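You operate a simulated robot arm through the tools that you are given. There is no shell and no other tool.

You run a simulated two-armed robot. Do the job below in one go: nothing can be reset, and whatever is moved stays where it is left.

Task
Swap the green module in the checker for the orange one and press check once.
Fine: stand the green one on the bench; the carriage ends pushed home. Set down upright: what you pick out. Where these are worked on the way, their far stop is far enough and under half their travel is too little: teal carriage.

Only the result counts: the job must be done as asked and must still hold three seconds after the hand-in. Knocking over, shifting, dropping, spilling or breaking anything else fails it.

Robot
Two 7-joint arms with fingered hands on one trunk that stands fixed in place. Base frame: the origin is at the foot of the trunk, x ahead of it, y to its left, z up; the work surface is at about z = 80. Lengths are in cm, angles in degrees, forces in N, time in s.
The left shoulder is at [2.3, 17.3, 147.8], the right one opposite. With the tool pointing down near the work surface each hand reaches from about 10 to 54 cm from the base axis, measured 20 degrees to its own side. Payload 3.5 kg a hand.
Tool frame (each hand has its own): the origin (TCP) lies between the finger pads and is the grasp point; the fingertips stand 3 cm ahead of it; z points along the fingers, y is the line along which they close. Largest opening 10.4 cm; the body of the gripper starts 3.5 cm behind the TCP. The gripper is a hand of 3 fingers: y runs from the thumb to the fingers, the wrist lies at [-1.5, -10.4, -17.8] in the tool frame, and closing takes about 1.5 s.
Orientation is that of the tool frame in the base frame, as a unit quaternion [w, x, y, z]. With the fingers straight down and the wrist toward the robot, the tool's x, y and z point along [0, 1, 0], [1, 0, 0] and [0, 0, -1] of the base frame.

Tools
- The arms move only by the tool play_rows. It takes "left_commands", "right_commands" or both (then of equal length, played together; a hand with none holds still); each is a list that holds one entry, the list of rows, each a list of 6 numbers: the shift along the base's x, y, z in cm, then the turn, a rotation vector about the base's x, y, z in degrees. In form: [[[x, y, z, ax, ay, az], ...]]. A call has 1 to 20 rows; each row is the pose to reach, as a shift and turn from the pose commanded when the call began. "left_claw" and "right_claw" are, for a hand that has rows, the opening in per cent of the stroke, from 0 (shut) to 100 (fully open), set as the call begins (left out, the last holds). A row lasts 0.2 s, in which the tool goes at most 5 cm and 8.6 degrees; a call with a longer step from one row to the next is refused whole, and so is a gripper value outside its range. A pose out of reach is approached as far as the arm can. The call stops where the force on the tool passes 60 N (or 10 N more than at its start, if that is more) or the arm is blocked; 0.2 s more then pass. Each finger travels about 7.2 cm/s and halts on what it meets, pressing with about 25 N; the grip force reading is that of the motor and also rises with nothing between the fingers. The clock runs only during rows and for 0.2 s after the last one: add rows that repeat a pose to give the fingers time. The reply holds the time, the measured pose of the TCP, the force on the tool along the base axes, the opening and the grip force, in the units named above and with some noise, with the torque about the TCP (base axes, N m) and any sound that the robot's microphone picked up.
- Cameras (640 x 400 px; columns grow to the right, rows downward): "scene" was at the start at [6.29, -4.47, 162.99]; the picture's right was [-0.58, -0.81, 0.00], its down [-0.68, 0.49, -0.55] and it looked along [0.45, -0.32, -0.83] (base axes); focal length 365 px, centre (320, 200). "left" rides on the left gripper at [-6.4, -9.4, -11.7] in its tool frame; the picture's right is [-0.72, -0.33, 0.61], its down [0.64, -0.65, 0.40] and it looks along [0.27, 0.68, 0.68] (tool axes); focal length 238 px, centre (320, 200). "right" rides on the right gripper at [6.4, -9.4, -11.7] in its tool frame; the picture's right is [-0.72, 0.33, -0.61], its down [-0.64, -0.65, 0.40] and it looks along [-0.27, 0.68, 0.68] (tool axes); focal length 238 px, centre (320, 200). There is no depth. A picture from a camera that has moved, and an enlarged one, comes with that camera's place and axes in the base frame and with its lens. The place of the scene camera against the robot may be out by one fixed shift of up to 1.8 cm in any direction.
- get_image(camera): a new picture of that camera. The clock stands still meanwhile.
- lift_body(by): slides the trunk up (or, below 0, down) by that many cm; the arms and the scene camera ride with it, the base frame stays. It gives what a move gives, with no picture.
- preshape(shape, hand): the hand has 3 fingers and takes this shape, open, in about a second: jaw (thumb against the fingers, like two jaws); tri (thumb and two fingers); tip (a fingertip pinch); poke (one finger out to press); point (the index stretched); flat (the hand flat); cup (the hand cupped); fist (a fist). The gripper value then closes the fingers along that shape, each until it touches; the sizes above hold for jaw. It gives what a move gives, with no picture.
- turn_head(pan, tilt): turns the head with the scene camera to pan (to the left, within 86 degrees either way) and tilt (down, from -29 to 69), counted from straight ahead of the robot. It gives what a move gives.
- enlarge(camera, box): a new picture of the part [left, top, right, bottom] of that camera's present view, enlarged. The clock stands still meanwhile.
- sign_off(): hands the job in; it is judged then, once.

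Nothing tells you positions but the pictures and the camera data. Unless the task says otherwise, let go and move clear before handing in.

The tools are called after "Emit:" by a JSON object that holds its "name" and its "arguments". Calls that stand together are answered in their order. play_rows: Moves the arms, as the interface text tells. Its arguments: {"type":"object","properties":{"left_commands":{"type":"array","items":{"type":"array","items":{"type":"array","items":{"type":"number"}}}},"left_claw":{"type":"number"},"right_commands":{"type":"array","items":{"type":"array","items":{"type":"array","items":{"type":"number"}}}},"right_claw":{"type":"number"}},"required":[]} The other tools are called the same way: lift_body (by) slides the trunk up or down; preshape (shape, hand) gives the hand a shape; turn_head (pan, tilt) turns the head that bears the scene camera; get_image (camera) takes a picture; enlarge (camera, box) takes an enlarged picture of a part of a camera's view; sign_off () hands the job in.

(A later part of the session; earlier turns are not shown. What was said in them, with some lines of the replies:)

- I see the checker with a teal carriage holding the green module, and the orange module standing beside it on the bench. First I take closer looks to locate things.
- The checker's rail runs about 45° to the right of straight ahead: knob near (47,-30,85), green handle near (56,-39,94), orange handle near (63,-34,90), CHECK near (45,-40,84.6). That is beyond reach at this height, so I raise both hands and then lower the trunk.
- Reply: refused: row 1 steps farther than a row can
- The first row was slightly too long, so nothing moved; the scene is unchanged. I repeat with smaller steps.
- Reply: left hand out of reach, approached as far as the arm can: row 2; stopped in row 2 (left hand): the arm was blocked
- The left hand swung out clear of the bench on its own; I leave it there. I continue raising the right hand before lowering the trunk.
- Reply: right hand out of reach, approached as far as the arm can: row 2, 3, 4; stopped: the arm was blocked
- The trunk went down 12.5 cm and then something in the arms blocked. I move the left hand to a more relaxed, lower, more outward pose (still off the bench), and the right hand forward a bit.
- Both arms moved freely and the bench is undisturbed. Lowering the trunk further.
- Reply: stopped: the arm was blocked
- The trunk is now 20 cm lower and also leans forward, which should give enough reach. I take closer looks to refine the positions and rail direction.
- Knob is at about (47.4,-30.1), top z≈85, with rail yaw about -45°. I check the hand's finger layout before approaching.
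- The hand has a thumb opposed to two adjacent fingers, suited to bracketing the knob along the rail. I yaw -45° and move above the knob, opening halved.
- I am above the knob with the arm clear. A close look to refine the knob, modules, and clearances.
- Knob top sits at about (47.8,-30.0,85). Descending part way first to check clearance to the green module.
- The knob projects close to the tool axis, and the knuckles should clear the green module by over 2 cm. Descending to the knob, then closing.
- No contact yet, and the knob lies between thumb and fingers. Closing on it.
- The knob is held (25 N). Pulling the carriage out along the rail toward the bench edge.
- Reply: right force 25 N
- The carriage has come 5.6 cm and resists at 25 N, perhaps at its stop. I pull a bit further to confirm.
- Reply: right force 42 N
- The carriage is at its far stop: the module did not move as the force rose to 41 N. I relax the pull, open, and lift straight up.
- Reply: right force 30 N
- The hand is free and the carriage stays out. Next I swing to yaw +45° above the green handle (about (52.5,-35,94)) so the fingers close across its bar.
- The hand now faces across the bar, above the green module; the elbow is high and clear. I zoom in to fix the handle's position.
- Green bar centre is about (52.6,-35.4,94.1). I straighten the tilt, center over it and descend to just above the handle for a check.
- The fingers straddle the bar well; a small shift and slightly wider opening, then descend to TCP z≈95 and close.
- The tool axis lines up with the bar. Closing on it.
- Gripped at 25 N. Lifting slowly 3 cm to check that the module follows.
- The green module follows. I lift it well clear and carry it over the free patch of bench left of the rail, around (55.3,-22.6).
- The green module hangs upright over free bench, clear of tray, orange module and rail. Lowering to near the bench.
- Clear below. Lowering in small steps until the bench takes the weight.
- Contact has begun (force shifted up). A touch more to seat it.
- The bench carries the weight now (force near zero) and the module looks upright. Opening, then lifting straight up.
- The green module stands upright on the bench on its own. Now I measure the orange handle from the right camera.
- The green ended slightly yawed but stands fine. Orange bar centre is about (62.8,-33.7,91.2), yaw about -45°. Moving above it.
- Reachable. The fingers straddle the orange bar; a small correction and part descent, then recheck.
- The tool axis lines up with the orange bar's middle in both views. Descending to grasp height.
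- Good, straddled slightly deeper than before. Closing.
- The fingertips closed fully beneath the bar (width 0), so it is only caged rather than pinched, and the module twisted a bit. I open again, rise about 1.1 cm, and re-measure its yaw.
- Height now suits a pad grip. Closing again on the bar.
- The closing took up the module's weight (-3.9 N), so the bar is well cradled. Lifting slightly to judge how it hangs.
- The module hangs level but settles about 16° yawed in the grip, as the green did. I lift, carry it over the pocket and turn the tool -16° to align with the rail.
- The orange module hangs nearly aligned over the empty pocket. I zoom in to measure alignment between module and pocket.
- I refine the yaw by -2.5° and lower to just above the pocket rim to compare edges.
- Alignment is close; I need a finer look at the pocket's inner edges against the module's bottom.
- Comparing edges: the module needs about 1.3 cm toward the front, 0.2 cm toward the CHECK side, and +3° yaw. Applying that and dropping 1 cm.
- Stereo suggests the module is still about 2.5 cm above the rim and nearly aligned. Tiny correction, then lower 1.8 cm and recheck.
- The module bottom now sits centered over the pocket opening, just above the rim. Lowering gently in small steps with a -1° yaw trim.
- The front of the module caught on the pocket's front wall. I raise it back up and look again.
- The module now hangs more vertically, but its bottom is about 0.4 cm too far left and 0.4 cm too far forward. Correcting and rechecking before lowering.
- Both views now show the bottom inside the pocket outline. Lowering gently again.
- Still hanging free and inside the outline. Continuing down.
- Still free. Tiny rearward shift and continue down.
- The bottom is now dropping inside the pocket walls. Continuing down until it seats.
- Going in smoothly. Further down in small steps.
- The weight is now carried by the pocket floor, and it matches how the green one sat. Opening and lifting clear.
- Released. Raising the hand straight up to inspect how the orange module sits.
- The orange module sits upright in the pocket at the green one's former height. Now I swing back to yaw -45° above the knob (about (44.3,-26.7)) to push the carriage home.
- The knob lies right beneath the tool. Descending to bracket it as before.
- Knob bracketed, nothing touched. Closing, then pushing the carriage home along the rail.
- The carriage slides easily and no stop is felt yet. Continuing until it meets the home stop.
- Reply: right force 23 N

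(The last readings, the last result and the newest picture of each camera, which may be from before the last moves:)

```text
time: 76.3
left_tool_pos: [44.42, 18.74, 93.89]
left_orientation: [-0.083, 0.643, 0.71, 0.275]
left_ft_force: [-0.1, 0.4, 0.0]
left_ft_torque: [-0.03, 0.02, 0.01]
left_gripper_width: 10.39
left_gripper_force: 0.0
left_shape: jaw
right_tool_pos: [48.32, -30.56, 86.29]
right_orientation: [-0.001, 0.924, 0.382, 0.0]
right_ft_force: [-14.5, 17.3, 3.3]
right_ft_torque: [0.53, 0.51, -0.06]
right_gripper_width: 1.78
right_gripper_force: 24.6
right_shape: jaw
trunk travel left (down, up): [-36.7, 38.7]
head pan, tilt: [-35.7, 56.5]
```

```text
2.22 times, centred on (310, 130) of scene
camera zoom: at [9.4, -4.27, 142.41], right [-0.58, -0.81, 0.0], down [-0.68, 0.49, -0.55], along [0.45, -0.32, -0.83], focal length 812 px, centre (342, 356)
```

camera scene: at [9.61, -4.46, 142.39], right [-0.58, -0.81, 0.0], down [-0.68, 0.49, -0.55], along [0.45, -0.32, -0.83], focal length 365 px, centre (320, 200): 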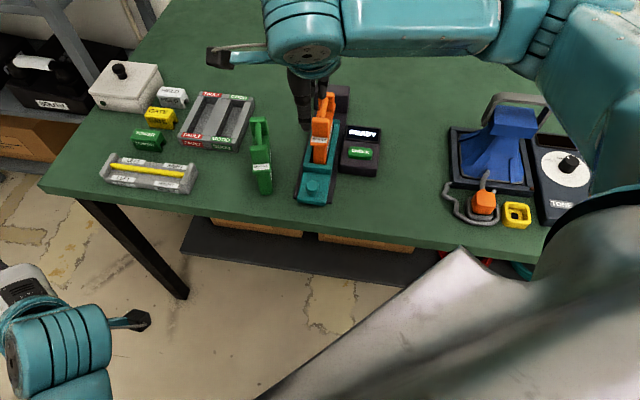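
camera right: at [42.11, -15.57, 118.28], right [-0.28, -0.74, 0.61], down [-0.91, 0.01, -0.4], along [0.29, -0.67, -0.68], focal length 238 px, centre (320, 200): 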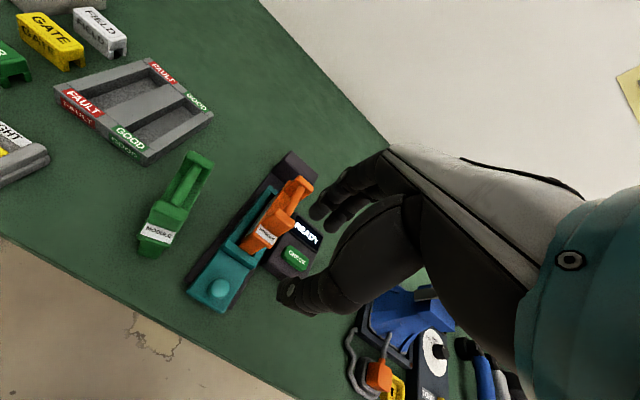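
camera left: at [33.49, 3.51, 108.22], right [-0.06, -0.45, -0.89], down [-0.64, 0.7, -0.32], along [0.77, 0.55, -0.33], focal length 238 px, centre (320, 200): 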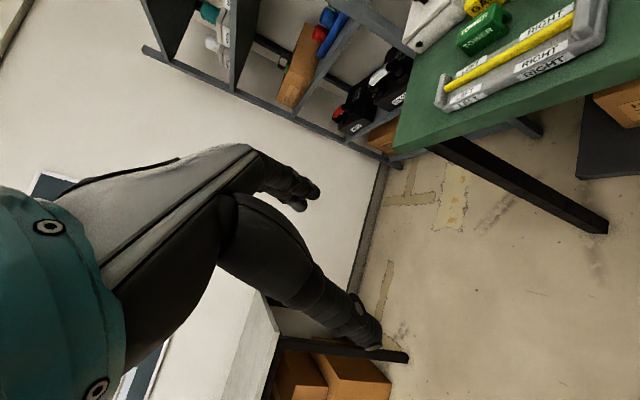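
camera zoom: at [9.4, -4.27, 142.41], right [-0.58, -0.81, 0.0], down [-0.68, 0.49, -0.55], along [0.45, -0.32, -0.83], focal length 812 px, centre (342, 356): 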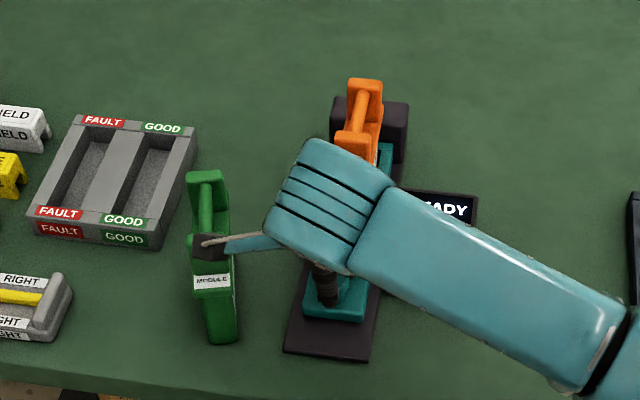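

Firm resistance at 23 N: the carriage is at its home stop. One small extra push, then relax, release and lift.

Emit:
{"name": "play_rows", "arguments": {"right_commands": [[[0.15, -0.15, 0, 0, 0, 0], [0.3, -0.3, 0, 0, 0, 0], [0.3, -0.3, 0, 0, 0, 0], [0.1, -0.1, 0, 0, 0, 0], [-0.1, 0.1, 0, 0, 0, 0], [-0.1, 0.1, 0, 0, 0, 0]]]}}

Emit:
{"name": "play_rows", "arguments": {"right_commands": [[[0, 0, 0, 0, 0, 0], [0, 0, 0, 0, 0, 0], [0, 0, 0, 0, 0, 0], [0, 0, 0, 0, 0, 0], [0, 0, 0, 0, 0, 0]]], "right_claw": 50}}

Emit:
{"name": "enlarge", "arguments": {"camera": "right", "box": [160, 50, 420, 350]}}

```text
time: 77.7
left_tool_pos: [44.4, 18.73, 93.76]
left_orientation: [-0.083, 0.643, 0.71, 0.275]
left_ft_force: [-0.8, -0.5, 0.2]
left_ft_torque: [0.0, -0.02, 0.0]
left_gripper_width: 10.42
left_gripper_force: 0.0
left_shape: jaw
right_tool_pos: [48.4, -30.6, 86.38]
right_orientation: [0.001, 0.924, 0.381, 0.002]
right_ft_force: [-8.0, 13.6, 3.2]
right_ft_torque: [0.44, 0.31, -0.07]
right_gripper_width: 1.76
right_gripper_force: 25.1
right_shape: jaw
trunk travel left (down, up): [-36.7, 38.7]
head pan, tilt: [-35.7, 56.5]
```

```text
time: 78.9
left_tool_pos: [44.54, 18.73, 93.82]
left_orientation: [-0.084, 0.642, 0.71, 0.275]
left_ft_force: [0.2, -0.4, -0.4]
left_ft_torque: [-0.01, 0.0, 0.0]
left_gripper_width: 10.41
left_gripper_force: 0.1
left_shape: jaw
right_tool_pos: [48.53, -30.85, 86.21]
right_orientation: [0.0, 0.925, 0.381, 0.0]
right_ft_force: [-0.9, 1.0, 0.1]
right_ft_torque: [-0.04, 0.0, -0.03]
right_gripper_width: 5.12
right_gripper_force: 0.0
right_shape: jaw
trunk travel left (down, up): [-36.7, 38.7]
head pan, tilt: [-35.7, 56.5]
```

```text
1.33 times, centred on (290, 200) of right
camera zoom: at [46.29, -19.54, 98.04], right [-0.28, -0.74, 0.61], down [-0.91, 0.01, -0.41], along [0.29, -0.67, -0.68], focal length 318 px, centre (360, 200)
```

zoom: 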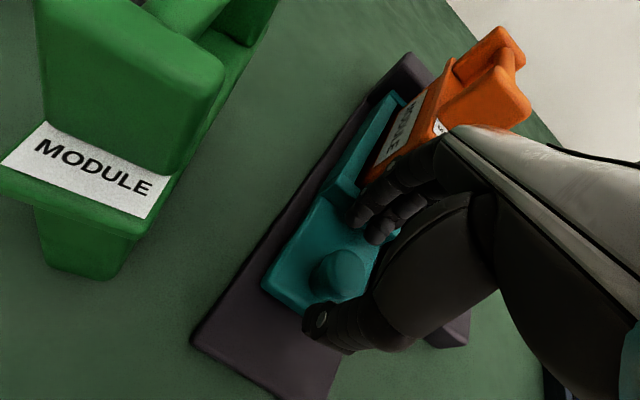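

Released at home. Lifting straight up and checking the result.

Emit:
{"name": "play_rows", "arguments": {"right_commands": [[[0, 0, 1.5, 0, 0, 0], [0, 0, 4, 0, 0, 0], [0, 0, 8, 0, 0, 0], [0, 0, 12, 0, 0, 0], [0, 0, 16, 0, 0, 0], [0, 0, 18, 0, 0, 0], [0, 0, 18, 0, 0, 0]]]}}

Emit:
{"name": "get_image", "arguments": {"camera": "scene"}}

Emit:
{"name": "enlarge", "arguments": {"camera": "right", "box": [160, 90, 380, 350]}}

```text
time: 80.5
left_tool_pos: [44.54, 18.67, 93.78]
left_orientation: [-0.085, 0.643, 0.71, 0.275]
left_ft_force: [-0.2, 0.3, -0.6]
left_ft_torque: [0.02, 0.0, -0.03]
left_gripper_width: 10.41
left_gripper_force: 0.0
left_shape: jaw
right_tool_pos: [48.42, -30.74, 104.36]
right_orientation: [0.0, 0.924, 0.382, 0.0]
right_ft_force: [-0.6, 1.2, 0.1]
right_ft_torque: [0.01, 0.0, -0.01]
right_gripper_width: 5.15
right_gripper_force: 0.0
right_shape: jaw
trunk travel left (down, up): [-36.7, 38.7]
head pan, tilt: [-35.7, 56.5]
```

```text
taken
camera scene: at [9.61, -4.52, 142.39], right [-0.58, -0.81, 0.0], down [-0.68, 0.49, -0.55], along [0.45, -0.32, -0.83], focal length 365 px, centre (320, 200)
```

scene: 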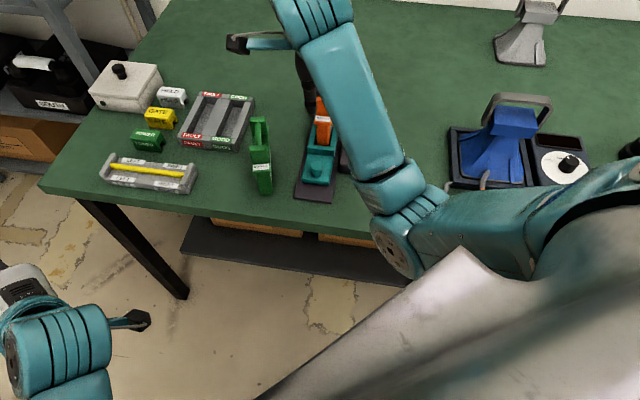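

```text
1.54 times, centred on (270, 220) of right
camera zoom: at [46.31, -19.44, 116.06], right [-0.28, -0.74, 0.61], down [-0.91, 0.01, -0.4], along [0.29, -0.67, -0.68], focal length 367 px, centre (397, 169)
```

zoom: 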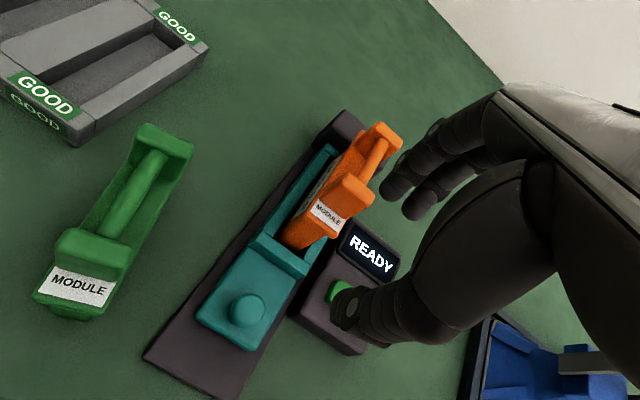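

The carriage is home with the orange module in it, display still READY. Now I close the fingers and move above the CHECK button (about (45.6,-40.1,84.6)).

Emit:
{"name": "play_rows", "arguments": {"right_commands": [[[-0.5, -1.7, 0, 0, 0, 0], [-1, -3.4, 0, 0, 0, 0], [-1.5, -5, 0, 0, 0, 0], [-2, -6.7, 0, 0, 0, 0], [-2.5, -8.4, 0, 0, 0, 0], [-2.8, -9.4, -1, 0, 0, 0], [-2.8, -9.4, -3, 0, 0, 0], [-2.8, -9.4, -5, 0, 0, 0], [-2.8, -9.4, -5, 0, 0, 0]]], "right_claw": 0}}

Emit:
{"name": "get_image", "arguments": {"camera": "right"}}

Emit:
{"name": "get_image", "arguments": {"camera": "scene"}}

```text
time: 82.5
left_tool_pos: [44.45, 18.7, 93.66]
left_orientation: [-0.083, 0.643, 0.71, 0.275]
left_ft_force: [-0.2, -0.7, -0.8]
left_ft_torque: [0.0, 0.0, 0.0]
left_gripper_width: 10.42
left_gripper_force: 0.0
left_shape: jaw
right_tool_pos: [45.72, -40.19, 99.25]
right_orientation: [0.0, 0.924, 0.382, 0.0]
right_ft_force: [-0.5, -0.4, -0.4]
right_ft_torque: [0.01, -0.03, -0.01]
right_gripper_width: 0.01
right_gripper_force: 24.4
right_shape: jaw
trunk travel left (down, up): [-36.7, 38.7]
head pan, tilt: [-35.7, 56.5]
```

```text
taken
camera right: at [43.52, -28.91, 111.03], right [-0.28, -0.74, 0.61], down [-0.91, 0.01, -0.4], along [0.29, -0.67, -0.68], focal length 238 px, centre (320, 200)
```

right: 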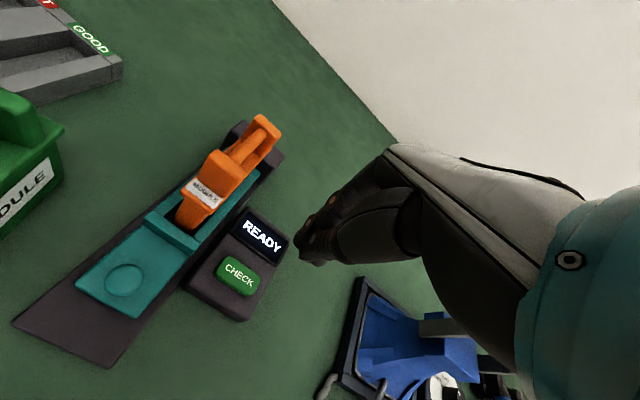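

```text
taken
camera scene: at [9.61, -4.47, 142.39], right [-0.58, -0.81, 0.0], down [-0.68, 0.49, -0.55], along [0.45, -0.32, -0.83], focal length 365 px, centre (320, 200)
```

scene: 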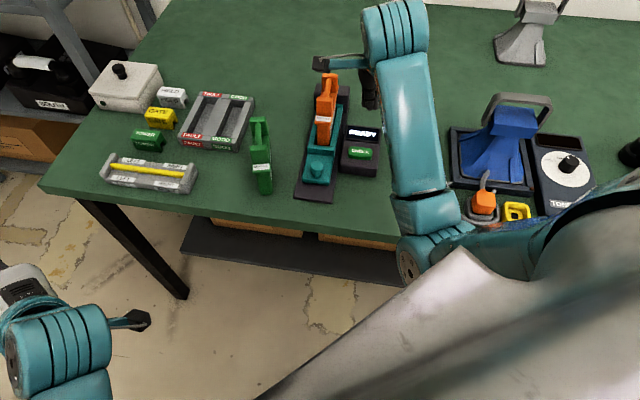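

The fist of closed fingertips is above the button. Descending part way and checking alignment.

Emit:
{"name": "play_rows", "arguments": {"right_commands": [[[0, 0.2, -2, 0, 0, 0], [0, 0.2, -4, 0, 0, 0], [0, 0.2, -6, 0, 0, 0], [0, 0.2, -8, 0, 0, 0], [0, 0.2, -8, 0, 0, 0]]]}}

Emit:
{"name": "enlarge", "arguments": {"camera": "right", "box": [180, 120, 420, 360]}}

Emit:
{"name": "enlarge", "arguments": {"camera": "scene", "box": [290, 60, 410, 180]}}

```text
time: 83.7
left_tool_pos: [44.46, 18.81, 93.72]
left_orientation: [-0.084, 0.642, 0.711, 0.275]
left_ft_force: [0.0, 0.8, -0.5]
left_ft_torque: [-0.01, 0.0, -0.04]
left_gripper_width: 10.43
left_gripper_force: 0.0
left_shape: jaw
right_tool_pos: [45.66, -39.91, 91.24]
right_orientation: [0.0, 0.924, 0.382, 0.0]
right_ft_force: [-0.3, -0.3, 0.2]
right_ft_torque: [0.01, 0.0, 0.01]
right_gripper_width: 0.01
right_gripper_force: 24.8
right_shape: jaw
trunk travel left (down, up): [-36.7, 38.7]
head pan, tilt: [-35.7, 56.5]
```

```text
1.67 times, centred on (300, 240) of right
camera zoom: at [43.45, -28.64, 103.04], right [-0.28, -0.74, 0.61], down [-0.91, 0.01, -0.4], along [0.29, -0.67, -0.68], focal length 397 px, centre (353, 133)
```

zoom: 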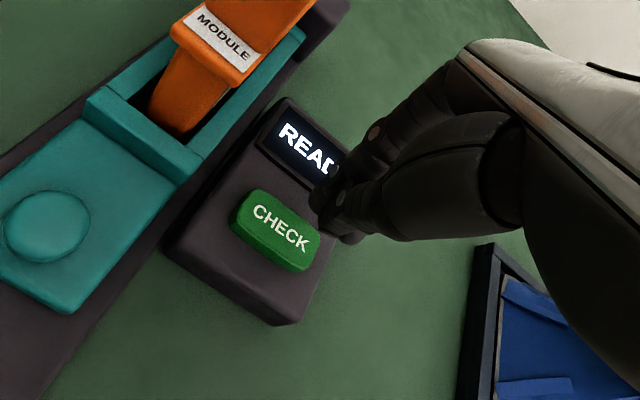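

```text
3.33 times, centred on (350, 120) of scene
camera zoom: at [9.61, -4.47, 142.39], right [-0.58, -0.81, 0.0], down [-0.68, 0.49, -0.55], along [0.45, -0.32, -0.83], focal length 1218 px, centre (220, 467)
```

zoom: 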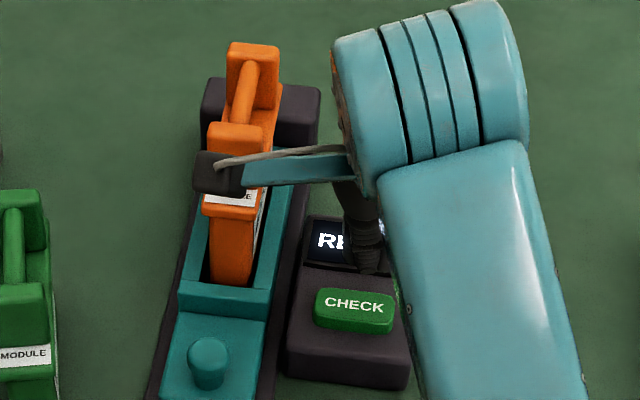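

The fingertips are over the button centre. Pressing down slowly, watching force and sound.

Emit:
{"name": "play_rows", "arguments": {"right_commands": [[[0, 0.1, -0.8, 0, 0, 0], [0, 0.1, -1.6, 0, 0, 0], [0, 0.1, -2.4, 0, 0, 0], [0, 0.1, -3, 0, 0, 0], [0, 0.1, -3.3, 0, 0, 0], [0, 0.1, -3.3, 0, 0, 0]]]}}

Emit:
{"name": "enlarge", "arguments": {"camera": "right", "box": [180, 120, 420, 360]}}

```text
time: 85.1
left_tool_pos: [44.65, 18.73, 93.73]
left_orientation: [-0.085, 0.642, 0.711, 0.275]
left_ft_force: [-0.1, 0.1, -0.3]
left_ft_torque: [0.02, 0.04, 0.04]
left_gripper_width: 10.4
left_gripper_force: 0.0
left_shape: jaw
right_tool_pos: [45.68, -39.85, 88.06]
right_orientation: [0.0, 0.924, 0.382, 0.001]
right_ft_force: [-0.4, -0.5, -0.4]
right_ft_torque: [0.01, -0.03, -0.01]
right_gripper_width: 0.0
right_gripper_force: 25.1
right_shape: jaw
trunk travel left (down, up): [-36.7, 38.7]
head pan, tilt: [-35.7, 56.5]
```

```text
1.67 times, centred on (300, 240) of right
camera zoom: at [43.48, -28.59, 99.74], right [-0.28, -0.74, 0.61], down [-0.91, 0.01, -0.4], along [0.29, -0.67, -0.68], focal length 397 px, centre (353, 133)
```

zoom: 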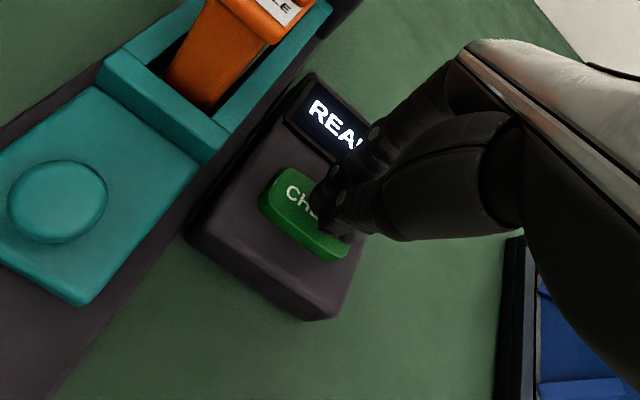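

Tips just above the button, slightly toward its right end. Shifting 0.4 cm left, then pressing down.

Emit:
{"name": "play_rows", "arguments": {"right_commands": [[[0.28, 0.28, 0, 0, 0, 0], [0.28, 0.28, -0.2, 0, 0, 0], [0.28, 0.28, -0.4, 0, 0, 0], [0.28, 0.28, -0.6, 0, 0, 0], [0.28, 0.28, -0.8, 0, 0, 0], [0.28, 0.28, -0.8, 0, 0, 0]]]}}

Emit:
{"name": "enlarge", "arguments": {"camera": "right", "box": [180, 120, 420, 360]}}

```text
time: 86.5
left_tool_pos: [44.54, 18.75, 93.65]
left_orientation: [-0.084, 0.642, 0.711, 0.275]
left_ft_force: [-0.2, -0.9, -0.2]
left_ft_torque: [0.0, -0.02, 0.01]
left_gripper_width: 10.41
left_gripper_force: 0.1
left_shape: jaw
right_tool_pos: [45.99, -39.55, 87.21]
right_orientation: [0.0, 0.924, 0.382, 0.001]
right_ft_force: [0.5, 0.6, 1.1]
right_ft_torque: [-0.01, 0.0, 0.02]
right_gripper_width: 0.0
right_gripper_force: 25.3
right_shape: jaw
trunk travel left (down, up): [-36.7, 38.7]
head pan, tilt: [-35.7, 56.5]
```

```text
1.67 times, centred on (300, 240) of right
camera zoom: at [43.75, -28.33, 98.94], right [-0.28, -0.74, 0.61], down [-0.91, 0.01, -0.4], along [0.29, -0.67, -0.68], focal length 397 px, centre (353, 133)
```

zoom: 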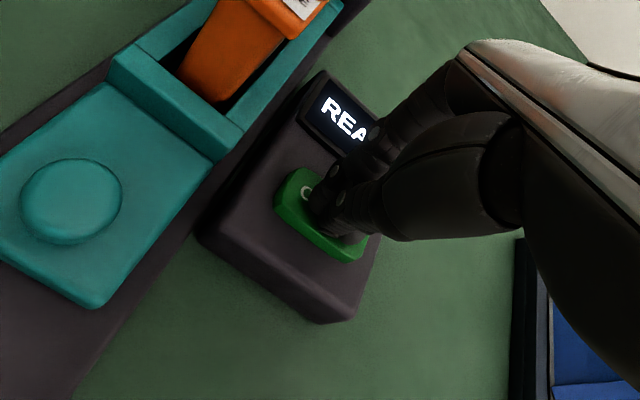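

Near first contact. Continuing down in fine steps.

Emit:
{"name": "play_rows", "arguments": {"right_commands": [[[0, 0, -0.1, 0, 0, 0], [0, 0, -0.2, 0, 0, 0], [0, 0, -0.3, 0, 0, 0], [0, 0, -0.4, 0, 0, 0], [0, 0, -0.4, 0, 0, 0]]]}}

Emit:
{"name": "enlarge", "arguments": {"camera": "right", "box": [180, 120, 420, 360]}}

```text
time: 87.7
left_tool_pos: [44.53, 18.75, 93.67]
left_orientation: [-0.083, 0.643, 0.71, 0.275]
left_ft_force: [-0.3, 0.6, 0.8]
left_ft_torque: [0.01, 0.01, -0.01]
left_gripper_width: 10.39
left_gripper_force: 0.1
left_shape: jaw
right_tool_pos: [45.97, -39.57, 86.89]
right_orientation: [0.0, 0.924, 0.382, 0.001]
right_ft_force: [-0.8, -0.8, 3.0]
right_ft_torque: [-0.03, 0.03, 0.04]
right_gripper_width: 0.02
right_gripper_force: 25.2
right_shape: jaw
trunk travel left (down, up): [-36.7, 38.7]
head pan, tilt: [-35.7, 56.5]
heard: click
```

```text
1.67 times, centred on (300, 240) of right
camera zoom: at [43.75, -28.31, 98.59], right [-0.28, -0.74, 0.61], down [-0.91, 0.01, -0.41], along [0.29, -0.67, -0.68], focal length 397 px, centre (353, 133)
```

zoom: 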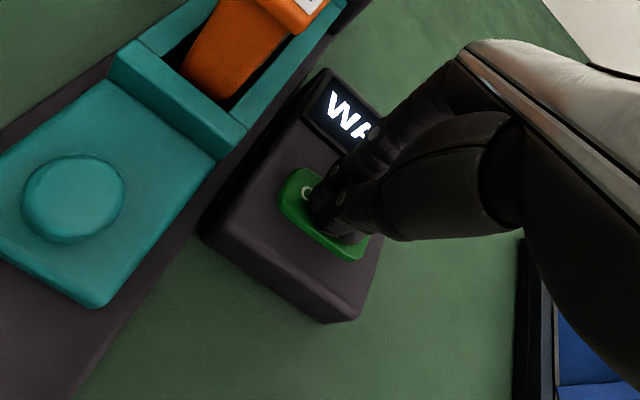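

A click was heard and the display changed to "WA..." (probably WAIT): the press registered once. Lifting straight off the button without touching it again.

Emit:
{"name": "play_rows", "arguments": {"right_commands": [[[0, 0, 2, 0, 0, 0], [0, 0, 5, 0, 0, 0], [0, 0, 9, 0, 0, 0], [0, 0, 13, 0, 0, 0], [0, 0, 16, 0, 0, 0], [0, 0, 16, 0, 0, 0]]]}}

Emit:
{"name": "get_image", "arguments": {"camera": "right"}}

Emit:
{"name": "get_image", "arguments": {"camera": "scene"}}

```text
time: 89.1
left_tool_pos: [44.59, 18.74, 93.81]
left_orientation: [-0.084, 0.643, 0.711, 0.274]
left_ft_force: [-0.7, -0.2, -0.1]
left_ft_torque: [0.01, -0.02, 0.03]
left_gripper_width: 10.43
left_gripper_force: 0.0
left_shape: jaw
right_tool_pos: [46.05, -39.51, 102.81]
right_orientation: [0.0, 0.924, 0.382, -0.001]
right_ft_force: [0.4, 0.6, -0.9]
right_ft_torque: [0.0, 0.0, -0.01]
right_gripper_width: 0.02
right_gripper_force: 24.9
right_shape: jaw
trunk travel left (down, up): [-36.7, 38.7]
head pan, tilt: [-35.7, 56.5]
```

```text
taken
camera right: at [43.83, -28.3, 114.57], right [-0.28, -0.74, 0.61], down [-0.91, 0.01, -0.4], along [0.29, -0.67, -0.68], focal length 238 px, centre (320, 200)
```

right: 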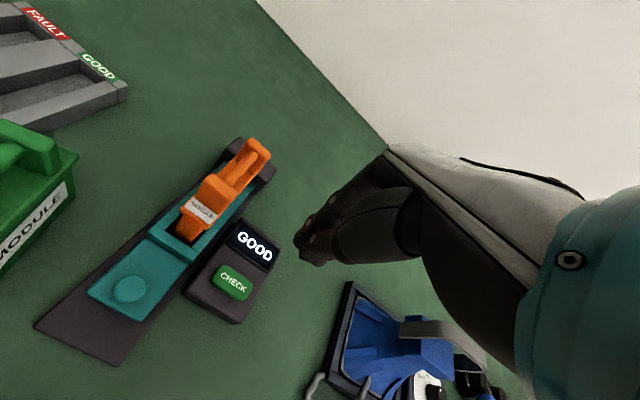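

```text
taken
camera scene: at [9.61, -4.48, 142.39], right [-0.58, -0.81, 0.0], down [-0.68, 0.49, -0.55], along [0.45, -0.32, -0.83], focal length 365 px, centre (320, 200)
```

scene: 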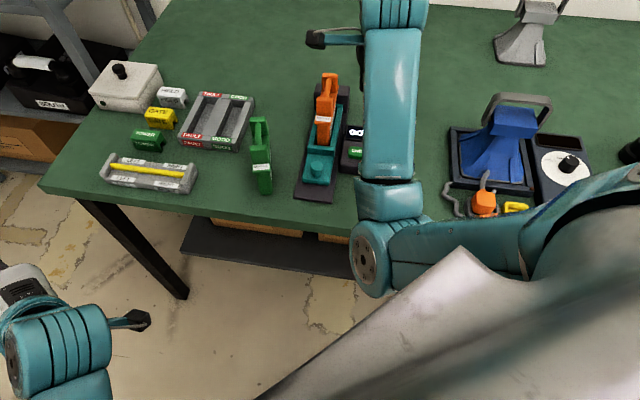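

The display reads GOOD. The orange module is in the checker with the carriage home, the green one stands upright on the bench, and the hand is clear. Handing in.

Emit:
{"name": "sign_off", "arguments": {}}

```text
The job is handed in.
```

The swap is done. The orange module is in the checker, the carriage is pushed home against its stop, and I pressed CHECK once. The press gave one click, and the display went from READY to GOOD.

- **Green module:** it stands upright on the bench to the left of the rail. It turned slightly in the grip, so it sits at an angle of roughly 15–20° to the rail.
- **Carriage:** I pulled it out to its far stop before taking the green module out.
- **Orange module:** its first try at the pocket caught on the front wall. I lifted it, lined it up again, and it then went in smoothly.
- **Everything else:** I saw nothing else on the bench moved, and both hands are clear.
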